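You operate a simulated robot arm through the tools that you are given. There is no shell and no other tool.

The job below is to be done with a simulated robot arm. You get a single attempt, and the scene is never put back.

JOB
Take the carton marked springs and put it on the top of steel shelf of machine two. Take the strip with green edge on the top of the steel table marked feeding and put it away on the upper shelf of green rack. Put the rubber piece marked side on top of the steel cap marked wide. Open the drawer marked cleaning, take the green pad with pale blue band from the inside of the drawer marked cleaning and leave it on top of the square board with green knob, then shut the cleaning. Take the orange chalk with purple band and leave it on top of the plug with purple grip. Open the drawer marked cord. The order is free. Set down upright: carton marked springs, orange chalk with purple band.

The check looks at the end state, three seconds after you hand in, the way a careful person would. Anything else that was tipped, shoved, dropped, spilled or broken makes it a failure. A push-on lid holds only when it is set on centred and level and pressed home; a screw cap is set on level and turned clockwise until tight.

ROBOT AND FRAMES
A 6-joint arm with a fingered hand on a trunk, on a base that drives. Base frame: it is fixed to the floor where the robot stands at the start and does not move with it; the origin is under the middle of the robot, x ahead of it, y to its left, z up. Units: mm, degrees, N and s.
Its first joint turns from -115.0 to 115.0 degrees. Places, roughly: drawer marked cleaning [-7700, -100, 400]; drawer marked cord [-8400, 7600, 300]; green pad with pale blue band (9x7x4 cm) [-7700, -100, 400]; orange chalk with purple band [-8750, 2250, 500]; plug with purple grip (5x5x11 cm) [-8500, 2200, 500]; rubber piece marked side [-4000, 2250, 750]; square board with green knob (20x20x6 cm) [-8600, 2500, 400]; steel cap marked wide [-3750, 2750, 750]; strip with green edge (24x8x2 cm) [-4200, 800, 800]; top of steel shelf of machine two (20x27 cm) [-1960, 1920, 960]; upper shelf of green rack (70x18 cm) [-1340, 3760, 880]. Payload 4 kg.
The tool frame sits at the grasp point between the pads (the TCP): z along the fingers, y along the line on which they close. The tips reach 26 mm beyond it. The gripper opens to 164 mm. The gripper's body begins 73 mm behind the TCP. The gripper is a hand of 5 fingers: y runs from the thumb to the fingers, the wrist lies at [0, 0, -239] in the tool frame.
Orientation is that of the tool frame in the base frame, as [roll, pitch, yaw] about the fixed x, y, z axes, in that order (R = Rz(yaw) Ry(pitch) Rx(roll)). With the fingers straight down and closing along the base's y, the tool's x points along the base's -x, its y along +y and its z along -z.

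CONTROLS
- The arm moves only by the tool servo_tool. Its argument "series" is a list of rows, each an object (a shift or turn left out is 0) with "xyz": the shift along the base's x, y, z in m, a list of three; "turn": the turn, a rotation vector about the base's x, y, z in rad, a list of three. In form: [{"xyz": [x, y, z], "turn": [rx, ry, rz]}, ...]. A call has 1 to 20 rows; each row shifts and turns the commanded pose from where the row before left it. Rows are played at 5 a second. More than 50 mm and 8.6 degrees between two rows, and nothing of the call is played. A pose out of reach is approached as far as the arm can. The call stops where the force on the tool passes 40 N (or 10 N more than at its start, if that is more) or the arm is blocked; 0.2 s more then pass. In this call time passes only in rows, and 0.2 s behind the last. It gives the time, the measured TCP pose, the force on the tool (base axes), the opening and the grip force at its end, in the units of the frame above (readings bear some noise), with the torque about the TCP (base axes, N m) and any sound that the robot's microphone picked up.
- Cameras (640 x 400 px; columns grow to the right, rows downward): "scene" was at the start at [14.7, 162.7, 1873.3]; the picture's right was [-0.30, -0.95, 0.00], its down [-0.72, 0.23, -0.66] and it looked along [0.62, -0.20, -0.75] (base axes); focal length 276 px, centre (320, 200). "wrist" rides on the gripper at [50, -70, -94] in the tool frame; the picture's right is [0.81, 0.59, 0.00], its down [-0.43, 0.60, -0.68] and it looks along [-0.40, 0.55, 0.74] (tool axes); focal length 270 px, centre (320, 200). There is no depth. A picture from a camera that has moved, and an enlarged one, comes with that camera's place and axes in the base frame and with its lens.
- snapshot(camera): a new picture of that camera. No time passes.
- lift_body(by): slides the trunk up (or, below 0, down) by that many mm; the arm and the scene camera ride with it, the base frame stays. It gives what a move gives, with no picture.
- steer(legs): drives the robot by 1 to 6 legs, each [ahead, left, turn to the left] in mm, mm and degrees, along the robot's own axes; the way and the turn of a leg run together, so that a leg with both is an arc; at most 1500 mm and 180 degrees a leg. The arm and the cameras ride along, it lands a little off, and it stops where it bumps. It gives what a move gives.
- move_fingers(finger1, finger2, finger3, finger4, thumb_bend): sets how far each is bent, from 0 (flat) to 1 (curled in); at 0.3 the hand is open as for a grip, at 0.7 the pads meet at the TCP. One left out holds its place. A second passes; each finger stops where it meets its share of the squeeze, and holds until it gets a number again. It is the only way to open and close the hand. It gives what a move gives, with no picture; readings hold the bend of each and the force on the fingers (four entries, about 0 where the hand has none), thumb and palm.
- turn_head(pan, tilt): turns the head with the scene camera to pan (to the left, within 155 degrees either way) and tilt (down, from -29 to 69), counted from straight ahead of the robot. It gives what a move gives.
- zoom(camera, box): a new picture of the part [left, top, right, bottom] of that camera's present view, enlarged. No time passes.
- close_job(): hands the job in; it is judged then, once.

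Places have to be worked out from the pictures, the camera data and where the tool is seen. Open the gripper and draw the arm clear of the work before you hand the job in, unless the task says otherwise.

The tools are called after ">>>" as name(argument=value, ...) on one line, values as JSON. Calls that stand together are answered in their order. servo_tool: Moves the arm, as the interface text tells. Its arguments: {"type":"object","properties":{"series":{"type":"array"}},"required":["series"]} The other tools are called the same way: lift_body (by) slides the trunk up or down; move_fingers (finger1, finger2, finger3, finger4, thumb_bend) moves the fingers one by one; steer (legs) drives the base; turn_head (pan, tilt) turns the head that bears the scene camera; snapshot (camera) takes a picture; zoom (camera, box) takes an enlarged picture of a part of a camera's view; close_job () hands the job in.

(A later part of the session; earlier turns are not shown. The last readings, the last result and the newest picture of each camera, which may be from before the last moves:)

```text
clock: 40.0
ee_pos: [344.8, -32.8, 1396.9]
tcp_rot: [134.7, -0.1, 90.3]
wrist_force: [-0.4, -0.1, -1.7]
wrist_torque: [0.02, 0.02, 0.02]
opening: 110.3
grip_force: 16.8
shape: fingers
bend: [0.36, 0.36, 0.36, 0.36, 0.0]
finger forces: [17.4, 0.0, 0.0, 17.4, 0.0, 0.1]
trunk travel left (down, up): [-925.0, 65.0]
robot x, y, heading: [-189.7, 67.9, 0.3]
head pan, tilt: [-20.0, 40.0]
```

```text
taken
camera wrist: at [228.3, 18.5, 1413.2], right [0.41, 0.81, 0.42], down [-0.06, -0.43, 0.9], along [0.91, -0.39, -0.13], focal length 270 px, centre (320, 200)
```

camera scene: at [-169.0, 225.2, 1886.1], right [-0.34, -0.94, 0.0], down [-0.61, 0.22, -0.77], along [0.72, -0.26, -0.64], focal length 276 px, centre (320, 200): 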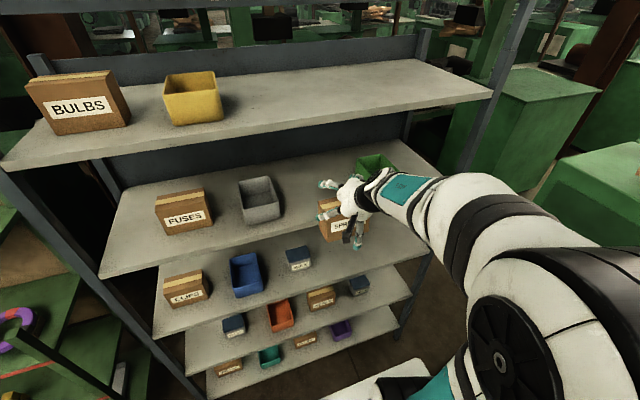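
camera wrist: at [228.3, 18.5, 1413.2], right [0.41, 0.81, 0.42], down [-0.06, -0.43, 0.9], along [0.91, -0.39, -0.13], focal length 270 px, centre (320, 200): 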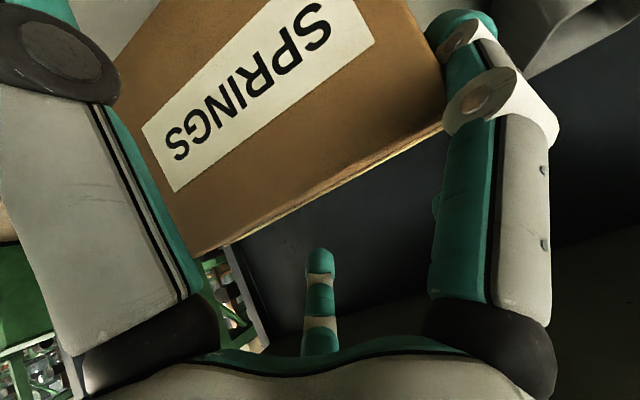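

The carton is out in front of the rack edge. Before strafing I look behind and left for clearances.

>>> turn_head(pan=150, tilt=55)

>>> snapshot(camera="scene")

>>> turn_head(pan=90, tilt=45)

>>> snapshot(camera="scene")

>>> turn_head(pan=45, tilt=45)

>>> snapshot(camera="scene")

```text
clock: 42.6
ee_pos: [345.6, -32.3, 1397.1]
tcp_rot: [134.7, -0.2, 90.3]
wrist_force: [-0.2, 0.1, -3.1]
wrist_torque: [0.0, -0.01, -0.01]
opening: 110.4
grip_force: 17.2
shape: fingers
bend: [0.36, 0.36, 0.36, 0.36, 0.0]
finger forces: [17.5, 0.1, 0.1, 17.4, 0.0, 0.0]
trunk travel left (down, up): [-925.0, 65.0]
robot x, y, heading: [-190.1, 69.2, 0.5]
head pan, tilt: [150.0, 55.0]
```

```text
taken
camera scene: at [-311.4, 289.3, 1865.5], right [0.5, 0.87, 0.0], down [0.71, -0.41, -0.57], along [-0.5, 0.28, -0.82], focal length 276 px, centre (320, 200)
```

scene: 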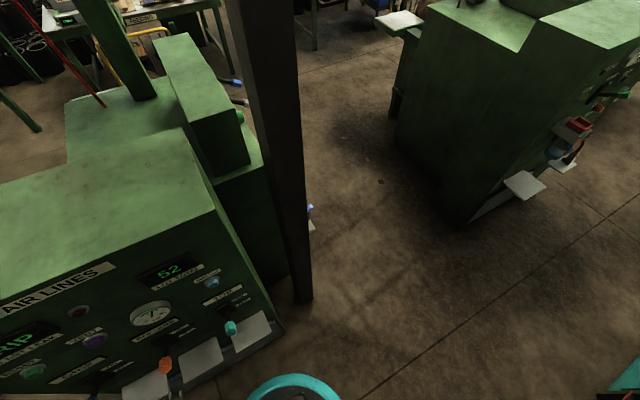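

```text
clock: 43.9
ee_pos: [345.0, -32.4, 1396.3]
tcp_rot: [134.7, -0.1, 90.1]
wrist_force: [0.7, -0.3, -1.5]
wrist_torque: [0.01, 0.03, 0.03]
opening: 110.2
grip_force: 17.2
shape: fingers
bend: [0.36, 0.36, 0.36, 0.36, 0.0]
finger forces: [17.4, 0.0, 0.0, 17.5, 0.0, 0.0]
trunk travel left (down, up): [-925.0, 65.0]
robot x, y, heading: [-189.2, 68.9, 0.3]
head pan, tilt: [90.0, 45.0]
```

```text
taken
camera scene: at [-249.3, 334.9, 1878.9], right [1.0, 0.01, 0.0], down [0.0, -0.71, -0.71], along [-0.01, 0.71, -0.71], focal length 276 px, centre (320, 200)
```

scene: 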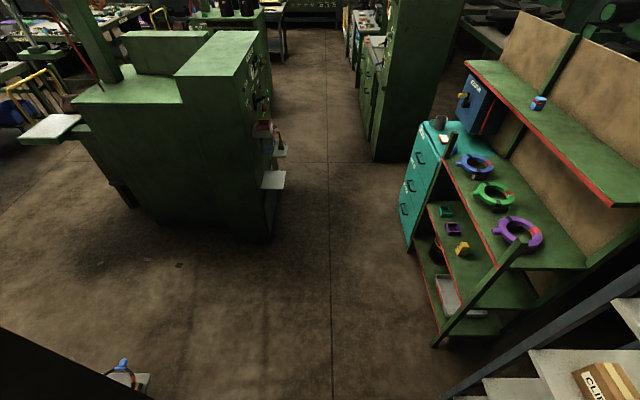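

```text
clock: 45.0
ee_pos: [344.9, -32.6, 1396.2]
tcp_rot: [134.7, -0.2, 90.2]
wrist_force: [-0.8, -0.8, -2.7]
wrist_torque: [-0.01, 0.0, -0.02]
opening: 110.5
grip_force: 17.2
shape: fingers
bend: [0.36, 0.36, 0.36, 0.36, 0.0]
finger forces: [17.4, 0.1, 0.1, 17.5, 0.0, 0.0]
trunk travel left (down, up): [-925.0, 65.0]
robot x, y, heading: [-187.8, 64.8, 0.5]
head pan, tilt: [45.0, 45.0]
```

```text
taken
camera scene: at [-191.7, 311.6, 1878.9], right [0.71, -0.7, 0.0], down [-0.5, -0.5, -0.71], along [0.5, 0.5, -0.71], focal length 276 px, centre (320, 200)
```

scene: 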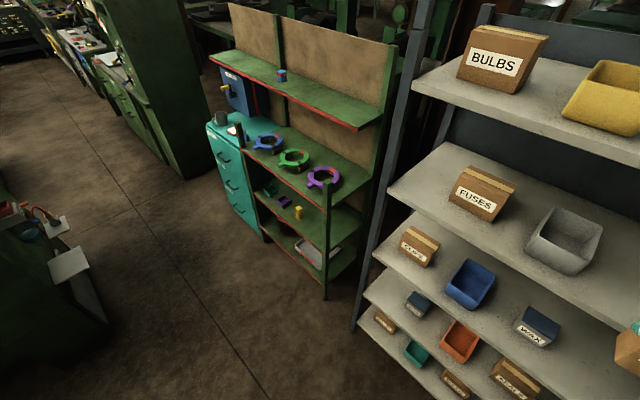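

Panel machine's face is at x≈−650 and the green rack's front at x≈470, so the corridor is clear. I back 60 mm, then strafe left to about y≈1150, south of machine two.

>>> steer(legs=[[-60, 0, -0.3], [0, 1080, 0]])

>>> turn_head(pan=90, tilt=35)

>>> snapshot(camera="scene")

>>> turn_head(pan=150, tilt=35)

>>> snapshot(camera="scene")

>>> turn_head(pan=-150, tilt=35)

>>> snapshot(camera="scene")

>>> snapshot(camera="wrist")

```text
clock: 51.0
ee_pos: [282.2, 1016.0, 1396.2]
tcp_rot: [134.8, -0.1, 90.2]
wrist_force: [0.6, 0.8, -2.7]
wrist_torque: [0.0, 0.0, 0.02]
opening: 110.2
grip_force: 17.6
shape: fingers
bend: [0.36, 0.36, 0.36, 0.36, 0.0]
finger forces: [17.5, 0.0, 0.1, 17.3, 0.0, 0.0]
trunk travel left (down, up): [-925.0, 65.0]
robot x, y, heading: [-250.9, 1117.5, 0.2]
head pan, tilt: [45.0, 45.0]
```

```text
clock: 52.1
ee_pos: [281.3, 1017.1, 1395.8]
tcp_rot: [134.7, -0.2, 90.2]
wrist_force: [0.0, 0.1, -1.6]
wrist_torque: [-0.02, 0.01, 0.02]
opening: 110.4
grip_force: 17.7
shape: fingers
bend: [0.36, 0.36, 0.36, 0.36, 0.0]
finger forces: [17.3, 0.0, 0.0, 17.3, 0.1, 0.0]
trunk travel left (down, up): [-925.0, 65.0]
robot x, y, heading: [-251.2, 1121.0, 0.4]
head pan, tilt: [90.0, 35.0]
```

```text
taken
camera scene: at [-311.9, 1391.6, 1893.7], right [1.0, 0.0, 0.0], down [0.0, -0.57, -0.82], along [0.0, 0.82, -0.57], focal length 276 px, centre (320, 200)
```

scene: 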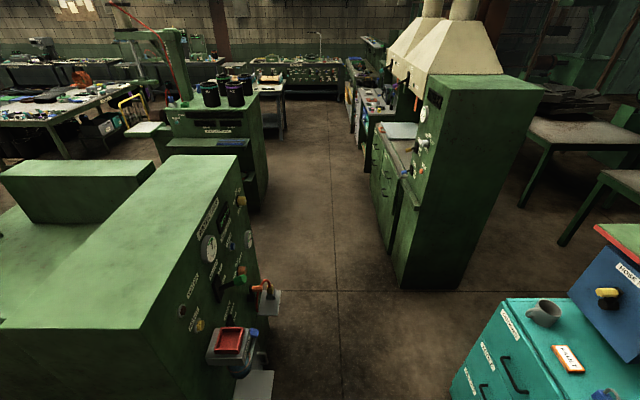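

```text
clock: 53.4
ee_pos: [281.3, 1017.0, 1396.1]
tcp_rot: [134.6, -0.2, 90.2]
wrist_force: [-0.4, 0.2, -2.2]
wrist_torque: [0.0, 0.03, -0.02]
opening: 110.6
grip_force: 17.1
shape: fingers
bend: [0.36, 0.36, 0.36, 0.36, 0.0]
finger forces: [17.3, 0.1, 0.0, 17.4, 0.0, 0.0]
trunk travel left (down, up): [-925.0, 65.0]
robot x, y, heading: [-253.3, 1115.2, 0.1]
head pan, tilt: [150.0, 35.0]
```

```text
taken
camera scene: at [-388.0, 1347.4, 1893.7], right [0.5, 0.87, 0.0], down [0.5, -0.28, -0.82], along [-0.71, 0.41, -0.57], focal length 276 px, centre (320, 200)
```

scene: 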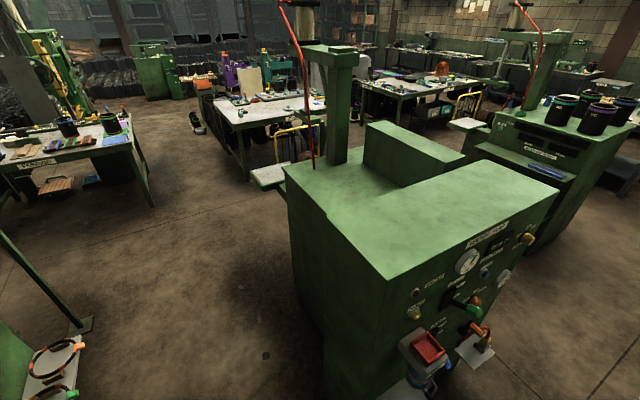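

```text
clock: 57.5
ee_pos: [281.5, 1017.3, 1396.2]
tcp_rot: [134.7, -0.1, 90.2]
wrist_force: [0.5, 0.2, -2.7]
wrist_torque: [0.0, 0.01, 0.03]
opening: 110.0
grip_force: 17.3
shape: fingers
bend: [0.36, 0.36, 0.36, 0.36, 0.0]
finger forces: [17.3, 0.1, 0.0, 17.4, 0.1, 0.1]
trunk travel left (down, up): [-925.0, 65.0]
robot x, y, heading: [-249.3, 1122.4, 0.5]
head pan, tilt: [-150.0, 35.0]
```

```text
taken
camera scene: at [-387.6, 1259.2, 1893.7], right [-0.5, 0.86, 0.0], down [0.5, 0.29, -0.82], along [-0.71, -0.41, -0.57], focal length 276 px, centre (320, 200)
```

scene: 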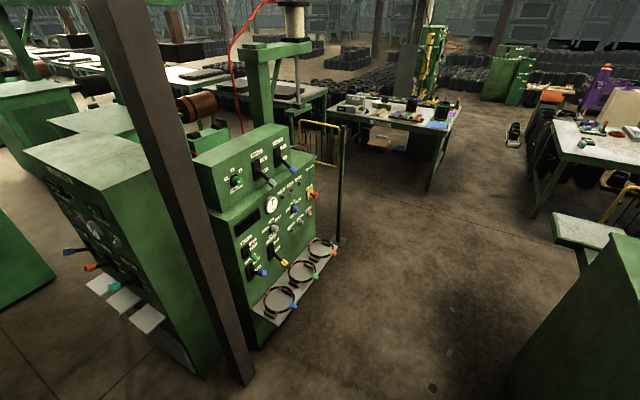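

```text
taken
camera wrist: at [165.5, 1067.5, 1413.1], right [0.41, 0.81, 0.42], down [-0.06, -0.43, 0.9], along [0.91, -0.39, -0.13], focal length 270 px, centre (320, 200)
```

wrist: 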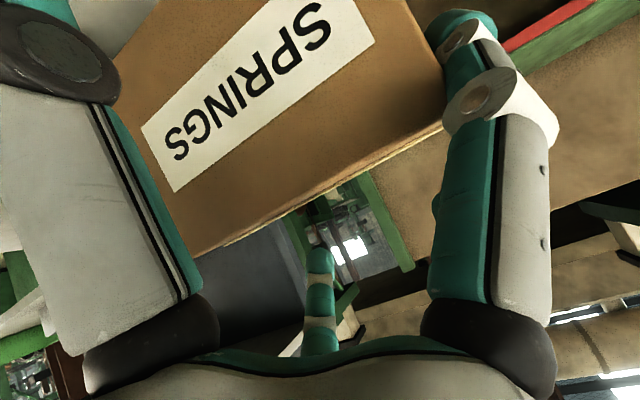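

The carton rides fine. The way west at y≈1120 is clear between the hose-ring shelf (y≲700) and machine two's side (y≳1750), so I drive backwards to x≈−2800.

>>> steer(legs=[[-1275, 0, 0], [-1275, 0, 0]])

>>> turn_head(pan=30, tilt=35)

>>> snapshot(camera="scene")

>>> turn_head(pan=90, tilt=35)

>>> snapshot(camera="scene")

>>> turn_head(pan=150, tilt=35)

>>> snapshot(camera="scene")

>>> turn_head(pan=-150, tilt=35)

>>> snapshot(camera="scene")

```text
clock: 70.0
ee_pos: [-2282.2, 1005.9, 1396.7]
tcp_rot: [134.6, -0.3, 88.2]
wrist_force: [0.0, -0.3, -1.9]
wrist_torque: [0.01, 0.01, 0.01]
opening: 110.3
grip_force: 17.3
shape: fingers
bend: [0.36, 0.36, 0.36, 0.36, 0.0]
finger forces: [17.3, 0.1, 0.0, 17.3, 0.0, 0.1]
trunk travel left (down, up): [-925.0, 65.0]
robot x, y, heading: [-2812.0, 1127.9, -1.6]
head pan, tilt: [-150.0, 35.0]
```

```text
clock: 72.7
ee_pos: [-2281.4, 1005.5, 1395.7]
tcp_rot: [134.6, -0.2, 88.2]
wrist_force: [-0.7, 0.0, -2.1]
wrist_torque: [-0.03, 0.03, -0.01]
opening: 110.3
grip_force: 16.9
shape: fingers
bend: [0.36, 0.36, 0.36, 0.36, 0.0]
finger forces: [17.3, 0.0, 0.1, 17.3, 0.1, 0.0]
trunk travel left (down, up): [-925.0, 65.0]
robot x, y, heading: [-2810.6, 1121.3, -1.9]
head pan, tilt: [30.0, 35.0]
```

```text
taken
camera scene: at [-2788.9, 1355.3, 1893.7], right [0.47, -0.88, 0.0], down [-0.51, -0.27, -0.82], along [0.72, 0.39, -0.57], focal length 276 px, centre (320, 200)
```

scene: 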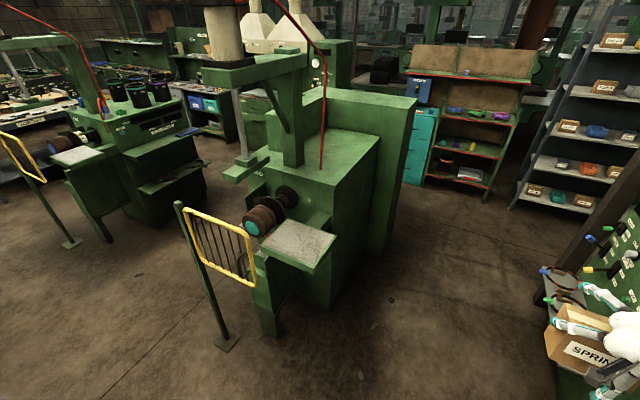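

```text
clock: 74.0
ee_pos: [-2283.3, 1005.7, 1395.9]
tcp_rot: [134.7, -0.2, 88.1]
wrist_force: [0.7, -0.4, -2.5]
wrist_torque: [-0.03, -0.01, 0.0]
opening: 110.4
grip_force: 17.0
shape: fingers
bend: [0.36, 0.36, 0.36, 0.36, 0.0]
finger forces: [17.2, 0.0, 0.0, 17.4, 0.0, 0.0]
trunk travel left (down, up): [-925.0, 65.0]
robot x, y, heading: [-2812.1, 1123.2, -1.7]
head pan, tilt: [90.0, 35.0]
```

```text
taken
camera scene: at [-2863.8, 1401.6, 1893.7], right [1.0, -0.03, 0.0], down [-0.02, -0.57, -0.82], along [0.02, 0.82, -0.57], focal length 276 px, centre (320, 200)
```

scene: 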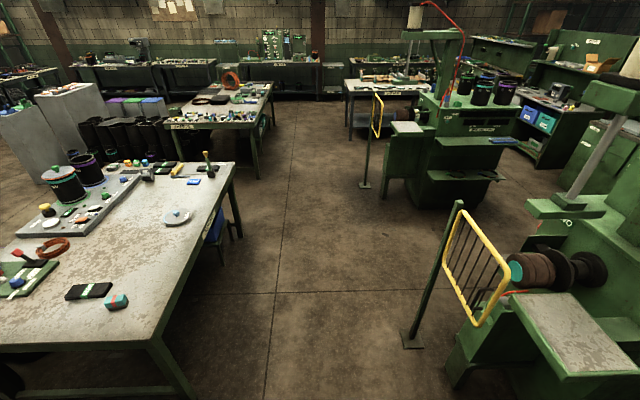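

```text
clock: 75.3
ee_pos: [-2283.8, 1005.6, 1396.2]
tcp_rot: [134.8, -0.2, 88.2]
wrist_force: [0.0, -0.5, -2.8]
wrist_torque: [0.01, 0.0, 0.02]
opening: 110.3
grip_force: 17.2
shape: fingers
bend: [0.36, 0.36, 0.36, 0.36, 0.0]
finger forces: [17.3, 0.0, 0.1, 17.3, 0.0, 0.0]
trunk travel left (down, up): [-925.0, 65.0]
robot x, y, heading: [-2808.7, 1126.3, -1.7]
head pan, tilt: [150.0, 35.0]
```

```text
taken
camera scene: at [-2941.4, 1360.0, 1893.7], right [0.53, 0.85, 0.0], down [0.49, -0.3, -0.82], along [-0.7, 0.43, -0.57], focal length 276 px, centre (320, 200)
```

scene: 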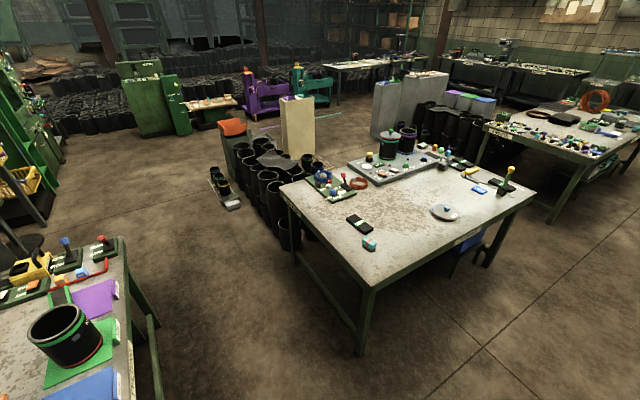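

```text
clock: 79.4
ee_pos: [-2283.5, 1006.0, 1396.6]
tcp_rot: [134.7, -0.2, 88.2]
wrist_force: [0.2, 0.1, -3.3]
wrist_torque: [-0.02, 0.01, -0.03]
opening: 110.4
grip_force: 17.1
shape: fingers
bend: [0.36, 0.36, 0.36, 0.36, 0.0]
finger forces: [17.3, 0.0, 0.1, 17.3, 0.0, 0.0]
trunk travel left (down, up): [-925.0, 65.0]
robot x, y, heading: [-2814.5, 1129.3, -1.8]
head pan, tilt: [-150.0, 35.0]
```

```text
taken
camera scene: at [-2944.0, 1271.8, 1893.7], right [-0.47, 0.88, 0.0], down [0.5, 0.27, -0.82], along [-0.72, -0.39, -0.57], focal length 276 px, centre (320, 200)
```

scene: 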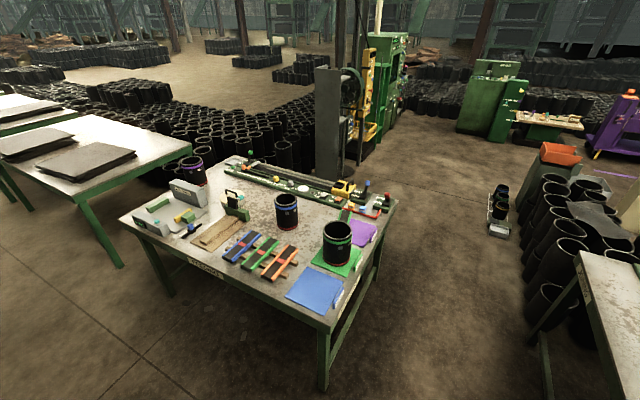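

Machine two turns out to be rotated about −12°, its grey shelf centred near (−1965, 1920) with a yellow gate north-west of it, so approaching from the south is cleanest. I turn left about 80° here (clear floor) and then slide over in front of the shelf.

>>> steer(legs=[[0, 0, 79.7], [0, -560, 0]])

>>> turn_head(pan=-5, tilt=45)

>>> snapshot(camera="scene")

>>> snapshot(camera="wrist")

```text
clock: 85.9
ee_pos: [-2057.5, 1500.9, 1396.3]
tcp_rot: [134.7, -0.1, 167.2]
wrist_force: [0.5, -0.5, -2.9]
wrist_torque: [-0.01, -0.01, -0.03]
opening: 110.2
grip_force: 16.4
shape: fingers
bend: [0.36, 0.36, 0.36, 0.36, 0.0]
finger forces: [16.1, 0.1, 0.1, 16.2, 0.0, 0.0]
trunk travel left (down, up): [-925.0, 65.0]
robot x, y, heading: [-2275.1, 1008.1, 77.4]
head pan, tilt: [-150.0, 35.0]
```

```text
clock: 88.2
ee_pos: [-2058.8, 1501.3, 1396.4]
tcp_rot: [134.6, -0.1, 167.2]
wrist_force: [-0.2, -0.1, -2.9]
wrist_torque: [0.0, 0.0, -0.02]
opening: 110.4
grip_force: 16.3
shape: fingers
bend: [0.36, 0.36, 0.36, 0.36, 0.0]
finger forces: [16.2, 0.0, 0.0, 16.1, 0.0, 0.1]
trunk travel left (down, up): [-925.0, 65.0]
robot x, y, heading: [-2275.6, 1001.7, 77.4]
head pan, tilt: [-5.0, 45.0]
```

```text
taken
camera scene: at [-2446.0, 1065.1, 1878.9], right [0.95, -0.3, 0.0], down [-0.22, -0.67, -0.71], along [0.22, 0.67, -0.71], focal length 276 px, centre (320, 200)
```

scene: 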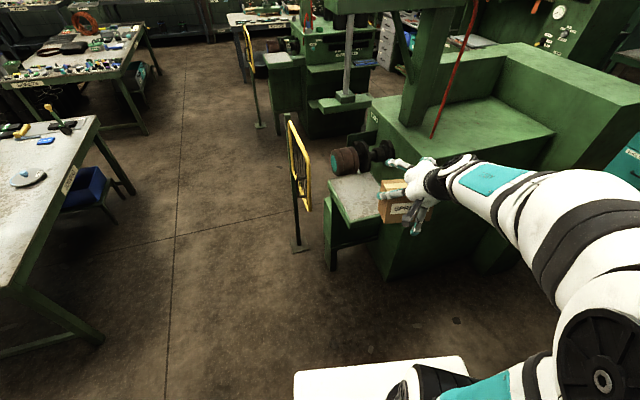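

```text
taken
camera wrist: at [-2134.3, 1400.9, 1413.1], right [-0.7, 0.58, 0.42], down [0.41, -0.16, 0.9], along [0.59, 0.8, -0.13], focal length 270 px, centre (320, 200)
```

wrist: 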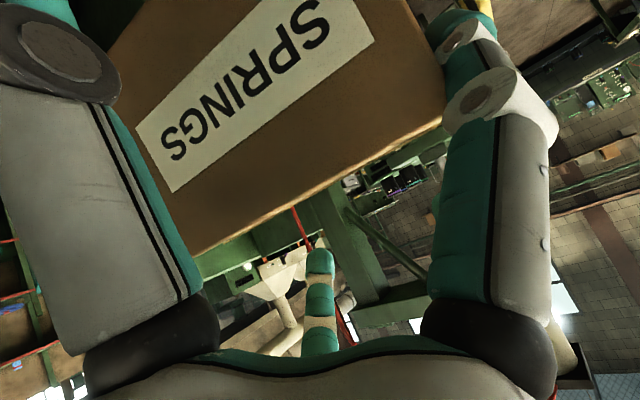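

The shelf is visible just behind the carton. I zoom to pin down its corners before driving the last 420 mm.

>>> zoom(camera="scene", box=[270, 120, 430, 270])

```text
2.67 times, centred on (350, 195) of scene
camera zoom: at [-2446.0, 1065.1, 1878.9], right [0.95, -0.3, 0.0], down [-0.22, -0.67, -0.71], along [0.22, 0.67, -0.71], focal length 737 px, centre (240, 213)
```

zoom: 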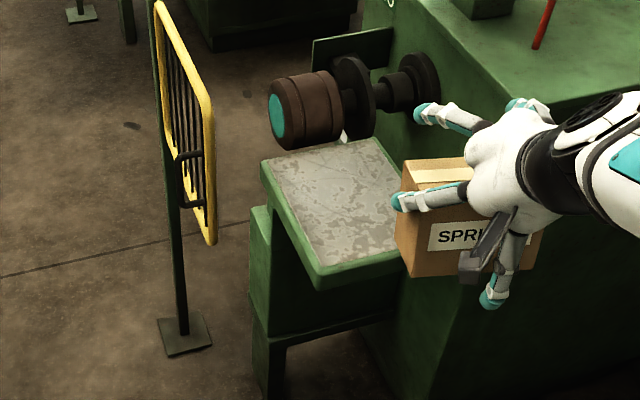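

Zoomed corners put the shelf at x −2090..−1846, y 1778..2055, centre (−1968, 1916), nearly axis-aligned. I turn a further 12.6° left so the carton sits square, then check the pose.

>>> steer(legs=[[0, 0, 12.6]])

```text
clock: 89.4
ee_pos: [-2172.5, 1537.4, 1398.1]
tcp_rot: [134.7, -0.2, 179.8]
wrist_force: [0.0, 1.2, -2.6]
wrist_torque: [-0.01, 0.0, 0.01]
opening: 110.1
grip_force: 16.3
shape: fingers
bend: [0.36, 0.36, 0.36, 0.36, 0.0]
finger forces: [16.1, 0.1, 0.0, 16.0, 0.1, 0.1]
trunk travel left (down, up): [-925.0, 65.0]
robot x, y, heading: [-2276.1, 1002.2, 89.9]
head pan, tilt: [-5.0, 45.0]
```

Heading is now 90°. I slide right 204 mm and ahead 300 mm, then check with the camera before the last bit.

>>> steer(legs=[[0, -204, 0], [300, 0, 0]])

>>> turn_head(pan=-15, tilt=50)

>>> snapshot(camera="scene")

```text
clock: 92.6
ee_pos: [-1968.3, 1831.7, 1395.8]
tcp_rot: [134.6, -0.2, -180.0]
wrist_force: [-0.3, 0.4, -2.5]
wrist_torque: [0.03, 0.03, -0.01]
opening: 110.2
grip_force: 16.1
shape: fingers
bend: [0.36, 0.36, 0.36, 0.36, 0.0]
finger forces: [16.1, 0.1, 0.0, 16.1, 0.0, 0.0]
trunk travel left (down, up): [-925.0, 65.0]
robot x, y, heading: [-2069.6, 1300.2, 89.9]
head pan, tilt: [-5.0, 45.0]
```

```text
clock: 93.3
ee_pos: [-1969.8, 1829.9, 1395.7]
tcp_rot: [134.7, -0.2, 179.9]
wrist_force: [-0.3, 0.8, -1.7]
wrist_torque: [0.0, 0.02, -0.05]
opening: 110.4
grip_force: 16.1
shape: fingers
bend: [0.36, 0.36, 0.36, 0.36, 0.0]
finger forces: [16.2, 0.0, 0.0, 16.1, 0.1, 0.0]
trunk travel left (down, up): [-925.0, 65.0]
robot x, y, heading: [-2074.7, 1299.2, 89.9]
head pan, tilt: [-15.0, 50.0]
```

```text
taken
camera scene: at [-2238.2, 1312.9, 1872.0], right [0.97, -0.26, 0.0], down [-0.2, -0.74, -0.64], along [0.17, 0.62, -0.77], focal length 276 px, centre (320, 200)
```

scene: 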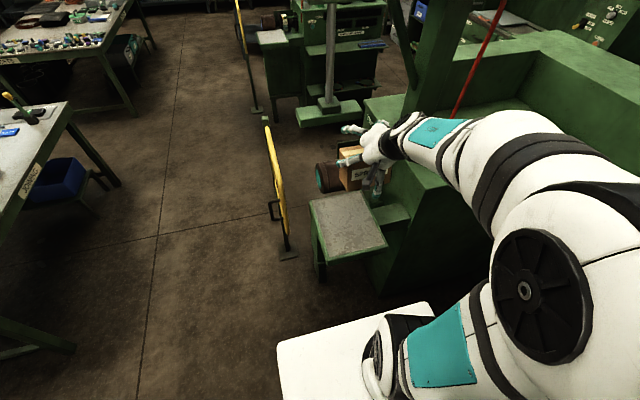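

The shelf centre checks out at (−1971, 1912). I drive the last 82 mm, then lower the trunk towards the shelf.

>>> steer(legs=[[80, 0, 0]])

>>> lift_body(by=-290)

>>> snapshot(camera="wrist")

>>> snapshot(camera="scene")

```text
clock: 94.4
ee_pos: [-1967.7, 1909.8, 1394.7]
tcp_rot: [134.8, -0.2, 179.8]
wrist_force: [-0.2, 0.2, -3.4]
wrist_torque: [-0.02, -0.03, -0.02]
opening: 110.0
grip_force: 16.5
shape: fingers
bend: [0.36, 0.36, 0.36, 0.36, 0.0]
finger forces: [16.2, 0.0, 0.1, 16.2, 0.0, 0.0]
trunk travel left (down, up): [-925.0, 65.0]
robot x, y, heading: [-2076.4, 1377.0, 89.9]
head pan, tilt: [-15.0, 50.0]
```

```text
clock: 97.3
ee_pos: [-1967.6, 1908.9, 1106.0]
tcp_rot: [134.7, -0.2, 179.8]
wrist_force: [-0.2, -0.5, -2.4]
wrist_torque: [0.0, -0.01, -0.02]
opening: 110.2
grip_force: 16.0
shape: fingers
bend: [0.36, 0.36, 0.36, 0.36, 0.0]
finger forces: [16.3, 0.1, 0.0, 16.1, 0.0, 0.0]
trunk travel left (down, up): [-635.0, 355.0]
robot x, y, heading: [-2076.0, 1376.5, 89.9]
head pan, tilt: [-15.0, 50.0]
```

```text
taken
camera wrist: at [-2019.5, 1794.9, 1123.0], right [-0.81, 0.42, 0.42], down [0.43, -0.06, 0.9], along [0.4, 0.91, -0.13], focal length 270 px, centre (320, 200)
```

wrist: 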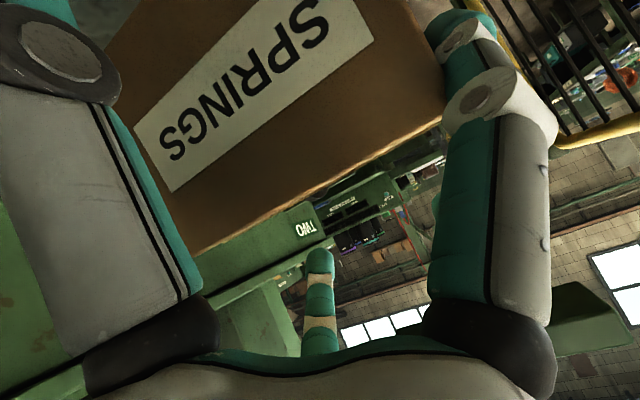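

```text
taken
camera scene: at [-2237.9, 1392.5, 1582.0], right [0.97, -0.26, 0.0], down [-0.2, -0.74, -0.64], along [0.17, 0.62, -0.77], focal length 276 px, centre (320, 200)
```

scene: 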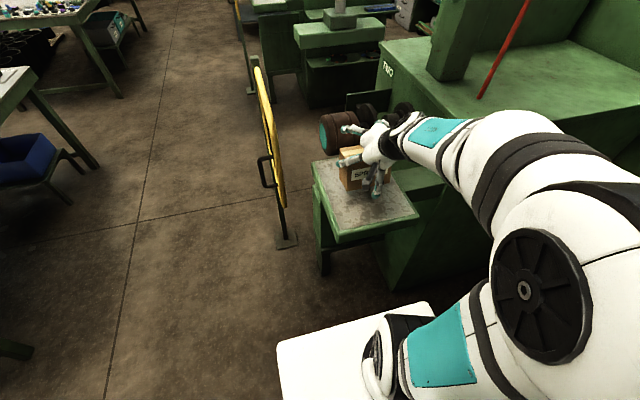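

"TWO" is visible on the machine. I lower 38 mm more and zoom on the carton's underside.

>>> lift_body(by=-38)

>>> zoom(camera="scene", box=[290, 110, 450, 250])

```text
clock: 98.2
ee_pos: [-1968.4, 1909.3, 1067.5]
tcp_rot: [134.6, -0.1, 179.8]
wrist_force: [0.2, -0.5, 0.1]
wrist_torque: [0.06, 0.02, -0.02]
opening: 111.0
grip_force: 16.0
shape: fingers
bend: [0.36, 0.36, 0.36, 0.36, 0.0]
finger forces: [15.5, 0.1, 0.0, 15.5, 0.1, 0.1]
trunk travel left (down, up): [-597.0, 393.0]
robot x, y, heading: [-2072.3, 1379.7, 89.9]
head pan, tilt: [-15.0, 50.0]
```

```text
2.86 times, centred on (370, 180) of scene
camera zoom: at [-2237.9, 1392.5, 1544.0], right [0.97, -0.26, 0.0], down [-0.2, -0.74, -0.64], along [0.17, 0.62, -0.77], focal length 790 px, centre (177, 257)
```

zoom: 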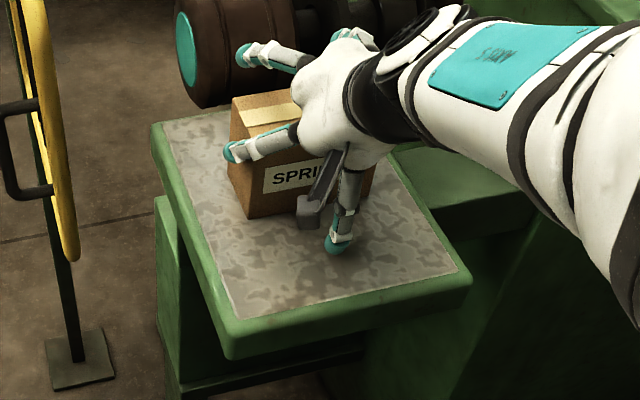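

The load dropped from −2.4 N to about 0, so the carton's base is touching. I lower 4 mm more and watch the force.

>>> lift_body(by=-4)

>>> snapshot(camera="wrist")

```text
clock: 98.7
ee_pos: [-1967.1, 1907.9, 1066.8]
tcp_rot: [134.5, -0.1, 179.8]
wrist_force: [-0.7, -3.3, 12.3]
wrist_torque: [-0.25, 0.01, 0.01]
opening: 112.8
grip_force: 14.1
shape: fingers
bend: [0.36, 0.36, 0.36, 0.36, 0.0]
finger forces: [14.4, 0.0, 0.0, 13.9, 0.1, 0.0]
trunk travel left (down, up): [-593.0, 397.0]
robot x, y, heading: [-2075.3, 1373.5, 90.0]
head pan, tilt: [-15.0, 50.0]
```

```text
taken
camera wrist: at [-2019.5, 1794.3, 1082.6], right [-0.81, 0.42, 0.42], down [0.43, -0.07, 0.9], along [0.4, 0.91, -0.13], focal length 270 px, centre (320, 200)
```

wrist: 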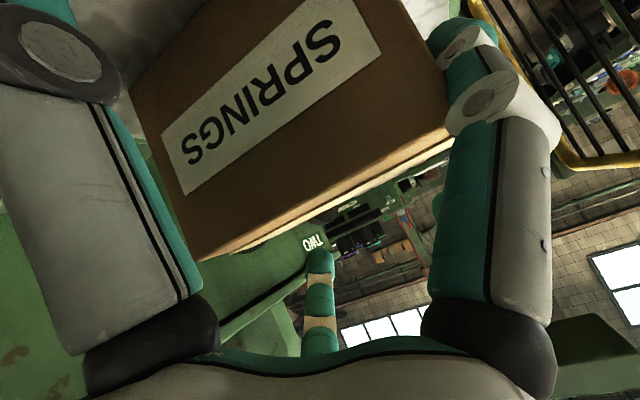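

The carton is seated flat on the shelf (12 N push-back). I open fingers 1 and 4.

>>> lift_body(by=2)

>>> move_fingers(finger1=0.15, finger2=0.15, finger3=0.15, finger4=0.15)

>>> zoom(camera="scene", box=[290, 110, 450, 250])

>>> snapshot(camera="wrist")

```text
clock: 99.2
ee_pos: [-1967.5, 1907.9, 1066.3]
tcp_rot: [134.7, -0.1, 179.7]
wrist_force: [1.0, -1.6, 8.0]
wrist_torque: [-0.16, 0.03, 0.02]
opening: 112.5
grip_force: 14.5
shape: fingers
bend: [0.36, 0.36, 0.36, 0.36, 0.0]
finger forces: [14.2, 0.0, 0.0, 14.4, 0.0, 0.1]
trunk travel left (down, up): [-595.0, 395.0]
robot x, y, heading: [-2072.9, 1376.2, 89.9]
head pan, tilt: [-15.0, 50.0]
```

```text
clock: 100.2
ee_pos: [-1968.4, 1909.3, 1066.3]
tcp_rot: [134.7, -0.3, 179.8]
wrist_force: [0.2, 1.1, 0.0]
wrist_torque: [-0.03, -0.02, -0.01]
opening: 119.1
grip_force: 0.1
shape: fingers
bend: [0.15, 0.15, 0.15, 0.15, 0.0]
finger forces: [0.0, 0.0, 0.1, 0.1, 0.1, 0.1]
trunk travel left (down, up): [-595.0, 395.0]
robot x, y, heading: [-2072.8, 1376.8, 89.9]
head pan, tilt: [-15.0, 50.0]
```

```text
2.86 times, centred on (370, 180) of scene
camera zoom: at [-2238.0, 1392.4, 1542.0], right [0.97, -0.26, 0.0], down [-0.2, -0.74, -0.64], along [0.17, 0.62, -0.77], focal length 790 px, centre (177, 257)
```

zoom: 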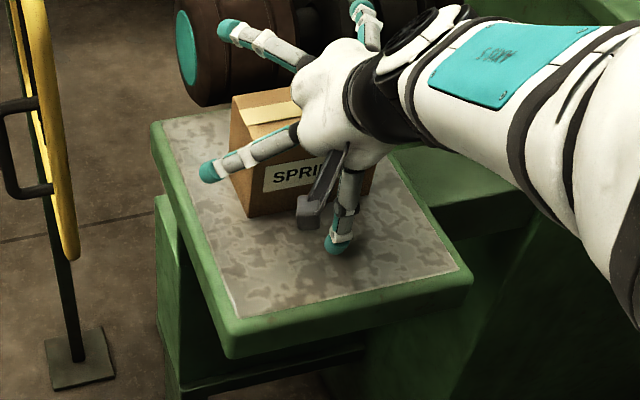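

```text
taken
camera wrist: at [-2019.5, 1794.8, 1083.0], right [-0.81, 0.42, 0.42], down [0.43, -0.06, 0.9], along [0.4, 0.91, -0.13], focal length 270 px, centre (320, 200)
```

wrist: 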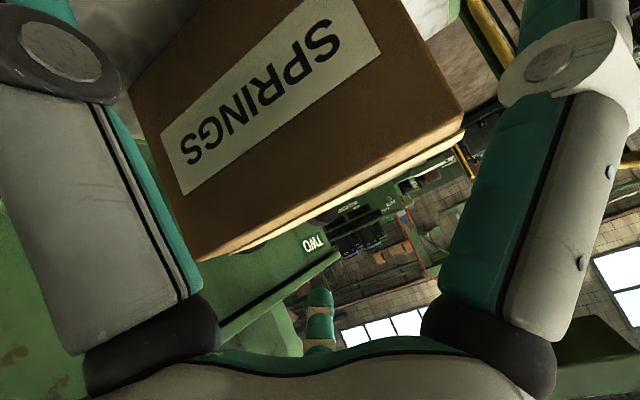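

Released cleanly; the carton stands upright in the middle of the shelf. I back straight out and check it.

>>> steer(legs=[[-300, 0, 0]])

>>> snapshot(camera="scene")

```text
clock: 102.3
ee_pos: [-1970.7, 1606.2, 1066.5]
tcp_rot: [134.7, -0.2, -179.8]
wrist_force: [0.2, -0.7, 0.1]
wrist_torque: [0.03, 0.03, -0.01]
opening: 119.1
grip_force: 0.2
shape: fingers
bend: [0.15, 0.15, 0.15, 0.15, 0.0]
finger forces: [0.0, 0.0, 0.0, 0.0, 0.0, 0.1]
trunk travel left (down, up): [-595.0, 395.0]
robot x, y, heading: [-2076.7, 1073.1, 90.1]
head pan, tilt: [-15.0, 50.0]
```

```text
taken
camera scene: at [-2238.1, 1088.3, 1542.0], right [0.97, -0.26, 0.0], down [-0.2, -0.74, -0.64], along [0.17, 0.62, -0.77], focal length 276 px, centre (320, 200)
```

scene: 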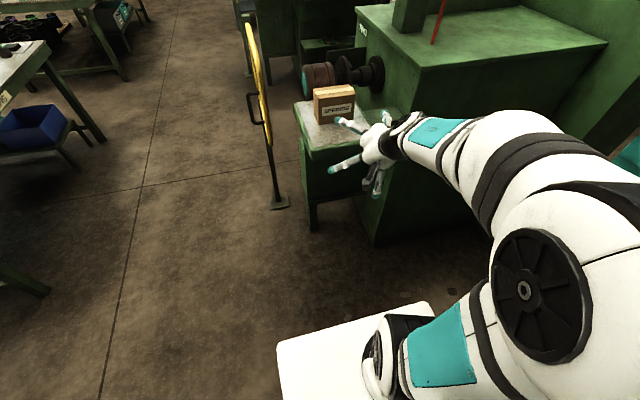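

The carton stands on machine two's shelf. Next I go to the north table (rubber piece and steel cap): raise the trunk for clearance, move west and look.

>>> lift_body(by=200)

>>> steer(legs=[[0, 900, 0], [330, 0, 0], [0, 700, 0]])

>>> turn_head(pan=10, tilt=40)

>>> snapshot(camera="scene")

>>> turn_head(pan=120, tilt=40)

>>> snapshot(camera="scene")

```text
clock: 104.4
ee_pos: [-1970.2, 1605.8, 1265.6]
tcp_rot: [134.7, -0.2, -179.9]
wrist_force: [-0.6, 0.8, -0.7]
wrist_torque: [-0.03, 0.01, -0.03]
opening: 119.1
grip_force: 0.1
shape: fingers
bend: [0.15, 0.15, 0.15, 0.15, 0.0]
finger forces: [0.0, 0.0, 0.1, 0.0, 0.1, 0.0]
trunk travel left (down, up): [-795.0, 195.0]
robot x, y, heading: [-2070.3, 1071.6, 90.1]
head pan, tilt: [-15.0, 50.0]
```

```text
clock: 114.5
ee_pos: [-3593.4, 1932.5, 1266.5]
tcp_rot: [134.7, -0.1, -179.9]
wrist_force: [-0.1, 0.2, 0.0]
wrist_torque: [0.02, 0.02, -0.02]
opening: 119.1
grip_force: 0.0
shape: fingers
bend: [0.15, 0.15, 0.15, 0.15, 0.0]
finger forces: [0.0, 0.0, 0.0, 0.1, 0.1, 0.0]
trunk travel left (down, up): [-795.0, 195.0]
robot x, y, heading: [-3698.8, 1399.5, 90.1]
head pan, tilt: [-15.0, 50.0]
```

```text
clock: 115.4
ee_pos: [-3592.7, 1932.5, 1266.3]
tcp_rot: [134.8, -0.2, 180.0]
wrist_force: [-0.2, 0.9, 0.3]
wrist_torque: [0.0, 0.02, -0.01]
opening: 119.2
grip_force: 0.0
shape: fingers
bend: [0.15, 0.15, 0.15, 0.15, 0.0]
finger forces: [0.0, 0.0, 0.0, 0.1, 0.1, 0.1]
trunk travel left (down, up): [-795.0, 195.0]
robot x, y, heading: [-3692.3, 1400.9, 90.1]
head pan, tilt: [10.0, 40.0]
```

```text
taken
camera scene: at [-3895.1, 1424.5, 1756.1], right [0.98, 0.17, 0.0], down [0.11, -0.63, -0.77], along [-0.13, 0.75, -0.64], focal length 276 px, centre (320, 200)
```

scene: 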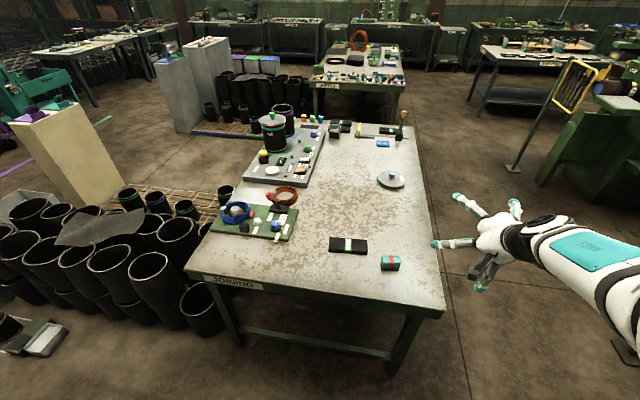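

```text
clock: 117.2
ee_pos: [-3592.6, 1933.3, 1266.7]
tcp_rot: [134.7, -0.1, -180.0]
wrist_force: [0.0, -0.3, -0.3]
wrist_torque: [0.0, -0.03, 0.02]
opening: 119.1
grip_force: 0.1
shape: fingers
bend: [0.15, 0.15, 0.15, 0.15, 0.0]
finger forces: [0.1, 0.0, 0.0, 0.1, 0.0, 0.0]
trunk travel left (down, up): [-795.0, 195.0]
robot x, y, heading: [-3695.0, 1402.8, 90.3]
head pan, tilt: [120.0, 40.0]
```

```text
taken
camera scene: at [-3953.8, 1298.2, 1756.2], right [-0.5, 0.87, 0.0], down [0.56, 0.32, -0.77], along [-0.66, -0.38, -0.64], focal length 276 px, centre (320, 200)
```

scene: 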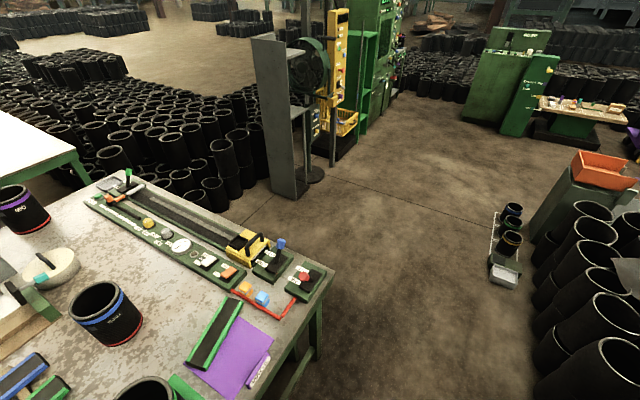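

The last picture shows the strip with the green edge lying by a purple mat on the feeding table, and on the JOINING table I see a black piece at (348,245) and a steel disc at (391,179). I zoom on both.

>>> zoom(camera="scene", box=[120, 270, 320, 395])

>>> turn_head(pan=10, tilt=40)

>>> zoom(camera="scene", box=[300, 210, 460, 310])

>>> zoom(camera="scene", box=[310, 110, 470, 210])

>>> zoom(camera="scene", box=[200, 100, 360, 250])

```text
3.20 times, centred on (220, 332) of scene
camera zoom: at [-3953.8, 1298.2, 1756.2], right [-0.5, 0.87, 0.0], down [0.56, 0.32, -0.77], along [-0.66, -0.38, -0.64], focal length 884 px, centre (640, -224)
```

zoom: 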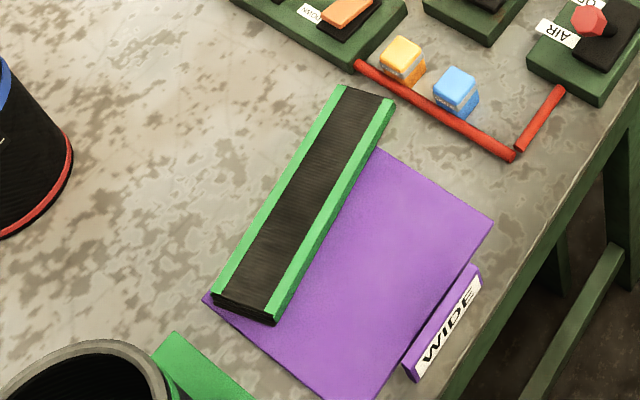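

```text
clock: 119.1
ee_pos: [-3592.8, 1933.4, 1266.4]
tcp_rot: [134.6, -0.2, 180.0]
wrist_force: [0.4, -0.3, 0.6]
wrist_torque: [0.0, -0.02, -0.01]
opening: 119.2
grip_force: 0.1
shape: fingers
bend: [0.15, 0.15, 0.15, 0.15, 0.0]
finger forces: [0.1, 0.0, 0.1, 0.0, 0.1, 0.0]
trunk travel left (down, up): [-795.0, 195.0]
robot x, y, heading: [-3696.4, 1399.8, 90.2]
head pan, tilt: [10.0, 40.0]
```

```text
4.00 times, centred on (380, 260) of scene
camera zoom: at [-3895.2, 1424.4, 1756.2], right [0.98, 0.18, 0.0], down [0.11, -0.63, -0.77], along [-0.13, 0.75, -0.64], focal length 1106 px, centre (80, -40)
```

zoom: 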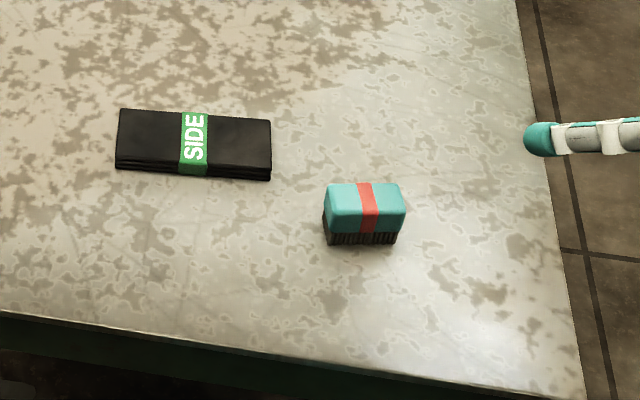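

```text
4.00 times, centred on (390, 160) of scene
camera zoom: at [-3895.2, 1424.4, 1756.2], right [0.98, 0.18, 0.0], down [0.11, -0.63, -0.77], along [-0.13, 0.75, -0.64], focal length 1106 px, centre (40, 360)
```

zoom: 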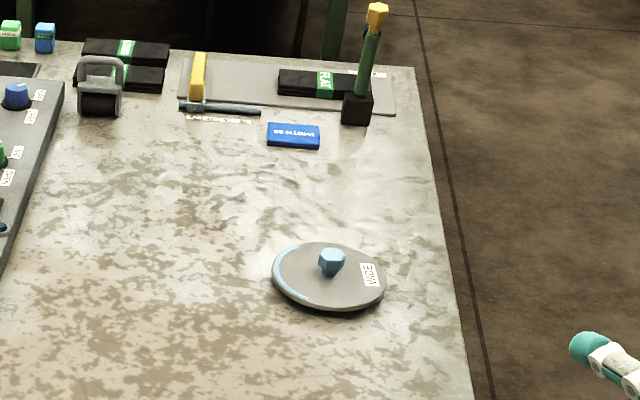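

```text
2.67 times, centred on (280, 175) of scene
camera zoom: at [-3895.2, 1424.4, 1756.2], right [0.98, 0.18, 0.0], down [0.11, -0.63, -0.77], along [-0.13, 0.75, -0.64], focal length 737 px, centre (427, 267)
```

zoom: 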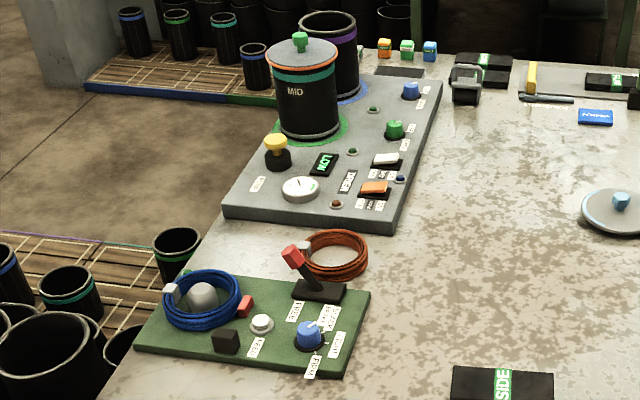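

The SIDE piece lies around (−3915, 2285) long side along x, and the WIDE cap is a disc with a blue knob near (−3705, 2860). I turn the hand to point straight down while pulling it back, to learn the reach.

>>> servo_tool(series=[{"xyz": [0, -0.022, 0], "turn": [-0.131, 0, 0]}, {"xyz": [0, -0.022, 0], "turn": [-0.131, 0, 0]}, {"xyz": [0, -0.022, 0], "turn": [-0.131, 0, 0]}, {"xyz": [0, -0.022, 0], "turn": [-0.131, 0, 0]}, {"xyz": [0, -0.022, 0], "turn": [-0.131, 0, 0]}, {"xyz": [0, -0.022, 0], "turn": [-0.131, 0, 0]}])

>>> move_fingers(finger1=0, finger2=0.3, finger3=0.3, finger4=0, thumb_bend=0.3)

>>> snapshot(camera="scene")

```text
clock: 120.5
ee_pos: [-3546.9, 1786.8, 1209.9]
tcp_rot: [171.2, -10.6, -179.2]
wrist_force: [0.4, 0.0, 0.1]
wrist_torque: [-0.01, -0.01, -0.01]
opening: 119.0
grip_force: 0.2
shape: fingers
bend: [0.15, 0.15, 0.15, 0.15, 0.0]
finger forces: [0.0, 0.0, 0.1, 0.1, 0.0, 0.0]
out of reach, approached as far as the arm can: row 3, 4, 5, 6
trunk travel left (down, up): [-795.0, 195.0]
robot x, y, heading: [-3695.9, 1399.4, 90.2]
head pan, tilt: [10.0, 40.0]
```

```text
clock: 121.5
ee_pos: [-3547.9, 1786.6, 1211.5]
tcp_rot: [171.0, -10.5, -179.3]
wrist_force: [0.0, -1.0, -0.4]
wrist_torque: [-0.01, 0.0, 0.03]
opening: 109.9
grip_force: 0.0
shape: fingers
bend: [0.01, 0.3, 0.3, 0.01, 0.3]
finger forces: [0.0, 0.0, 0.0, 0.0, 0.0, 0.0]
trunk travel left (down, up): [-795.0, 195.0]
robot x, y, heading: [-3698.6, 1401.1, 90.3]
head pan, tilt: [10.0, 40.0]
```

```text
taken
camera scene: at [-3895.2, 1424.4, 1756.2], right [0.98, 0.18, 0.0], down [0.11, -0.63, -0.77], along [-0.13, 0.75, -0.64], focal length 276 px, centre (320, 200)
```

scene: 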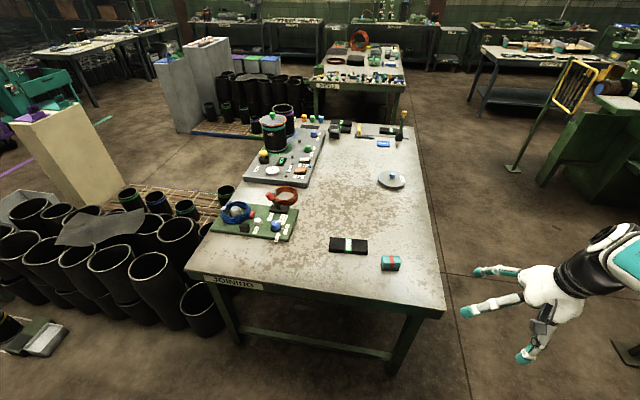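

The arm cannot hold the hand vertical that high above its shoulder; I lower it while straightening it to vertical.

>>> servo_tool(series=[{"xyz": [0, 0, -0.05]}, {"xyz": [0, 0, -0.05]}, {"xyz": [0, 0, -0.05]}, {"xyz": [-0.02, -0.005, -0.05], "turn": [-0.052, -0.061, -0.004]}, {"xyz": [-0.02, -0.005, -0.05], "turn": [-0.052, -0.061, -0.004]}, {"xyz": [-0.02, -0.005, -0.05], "turn": [-0.052, -0.061, -0.004]}])

>>> snapshot(camera="scene")

```text
refused: row 4 steps farther than a row can; nothing moved
```

```text
taken
camera scene: at [-3895.2, 1424.4, 1756.2], right [0.98, 0.18, 0.0], down [0.11, -0.63, -0.77], along [-0.13, 0.75, -0.64], focal length 276 px, centre (320, 200)
```

scene: 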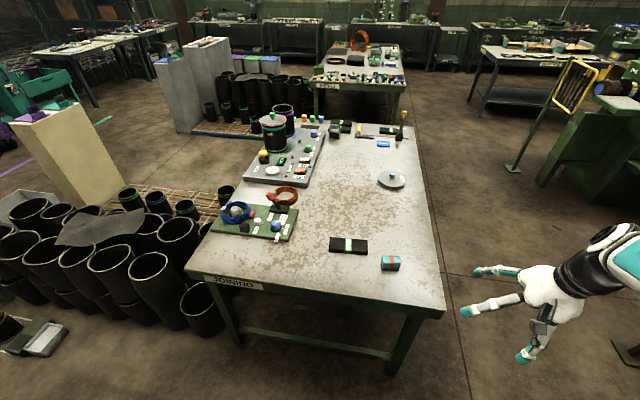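

The row's combined step was too long; I shorten the steps and repeat.

>>> servo_tool(series=[{"xyz": [0, 0, -0.045]}, {"xyz": [0, 0, -0.045]}, {"xyz": [0, 0, -0.045]}, {"xyz": [-0.02, -0.005, -0.04], "turn": [-0.052, -0.061, -0.004]}, {"xyz": [-0.02, -0.005, -0.04], "turn": [-0.052, -0.061, -0.004]}, {"xyz": [-0.02, -0.005, -0.04], "turn": [-0.052, -0.061, -0.004]}])

>>> snapshot(camera="scene")

```text
clock: 122.9
ee_pos: [-3611.4, 1779.3, 943.3]
tcp_rot: [174.4, -2.9, 179.5]
wrist_force: [-0.4, 0.5, -0.3]
wrist_torque: [-0.01, -0.01, 0.04]
opening: 110.0
grip_force: 0.1
shape: fingers
bend: [0.01, 0.3, 0.3, 0.01, 0.3]
finger forces: [0.0, 0.0, 0.0, 0.0, 0.0, 0.0]
out of reach, approached as far as the arm can: row 5, 6
trunk travel left (down, up): [-795.0, 195.0]
robot x, y, heading: [-3693.3, 1397.6, 90.2]
head pan, tilt: [10.0, 40.0]
```

```text
taken
camera scene: at [-3895.9, 1425.3, 1756.1], right [0.98, 0.18, 0.0], down [0.11, -0.63, -0.77], along [-0.13, 0.75, -0.64], focal length 276 px, centre (320, 200)
```

scene: 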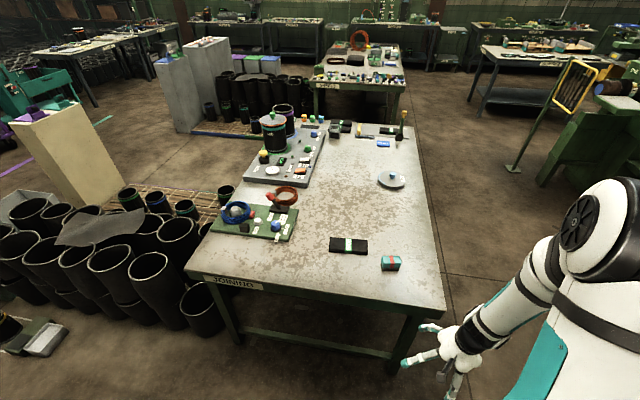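

Nearly vertical now; I lower another 80 mm, finish straightening and probe the outward reach.

>>> servo_tool(series=[{"xyz": [0, 0, -0.04]}, {"xyz": [0, 0, -0.04], "turn": [-0.05, -0.025, 0.004]}, {"xyz": [0, 0, 0], "turn": [-0.048, -0.025, 0.004]}])

>>> servo_tool(series=[{"xyz": [0, 0.03, 0]}, {"xyz": [0, 0.03, 0]}, {"xyz": [0, 0.03, 0]}, {"xyz": [0, 0.03, 0]}, {"xyz": [0, 0.03, 0]}])

```text
clock: 123.7
ee_pos: [-3598.2, 1786.4, 888.9]
tcp_rot: [176.0, 3.7, -177.3]
wrist_force: [0.0, 0.2, 0.4]
wrist_torque: [-0.01, -0.02, -0.21]
opening: 110.2
grip_force: 0.1
shape: fingers
bend: [0.01, 0.3, 0.3, 0.01, 0.3]
finger forces: [0.0, 0.1, 0.0, 0.0, 0.0, 0.1]
out of reach, approached as far as the arm can: row 1, 2, 3
trunk travel left (down, up): [-795.0, 195.0]
robot x, y, heading: [-3693.7, 1400.5, 90.1]
head pan, tilt: [10.0, 40.0]
```

```text
clock: 124.9
ee_pos: [-3597.8, 1936.6, 891.2]
tcp_rot: [176.0, 3.3, 179.2]
wrist_force: [-0.2, 0.5, -0.6]
wrist_torque: [-0.02, -0.02, 0.01]
opening: 109.9
grip_force: 0.1
shape: fingers
bend: [0.01, 0.3, 0.3, 0.01, 0.3]
finger forces: [0.0, 0.0, 0.1, 0.0, 0.1, 0.0]
trunk travel left (down, up): [-795.0, 195.0]
robot x, y, heading: [-3699.8, 1399.0, 90.2]
head pan, tilt: [10.0, 40.0]
```

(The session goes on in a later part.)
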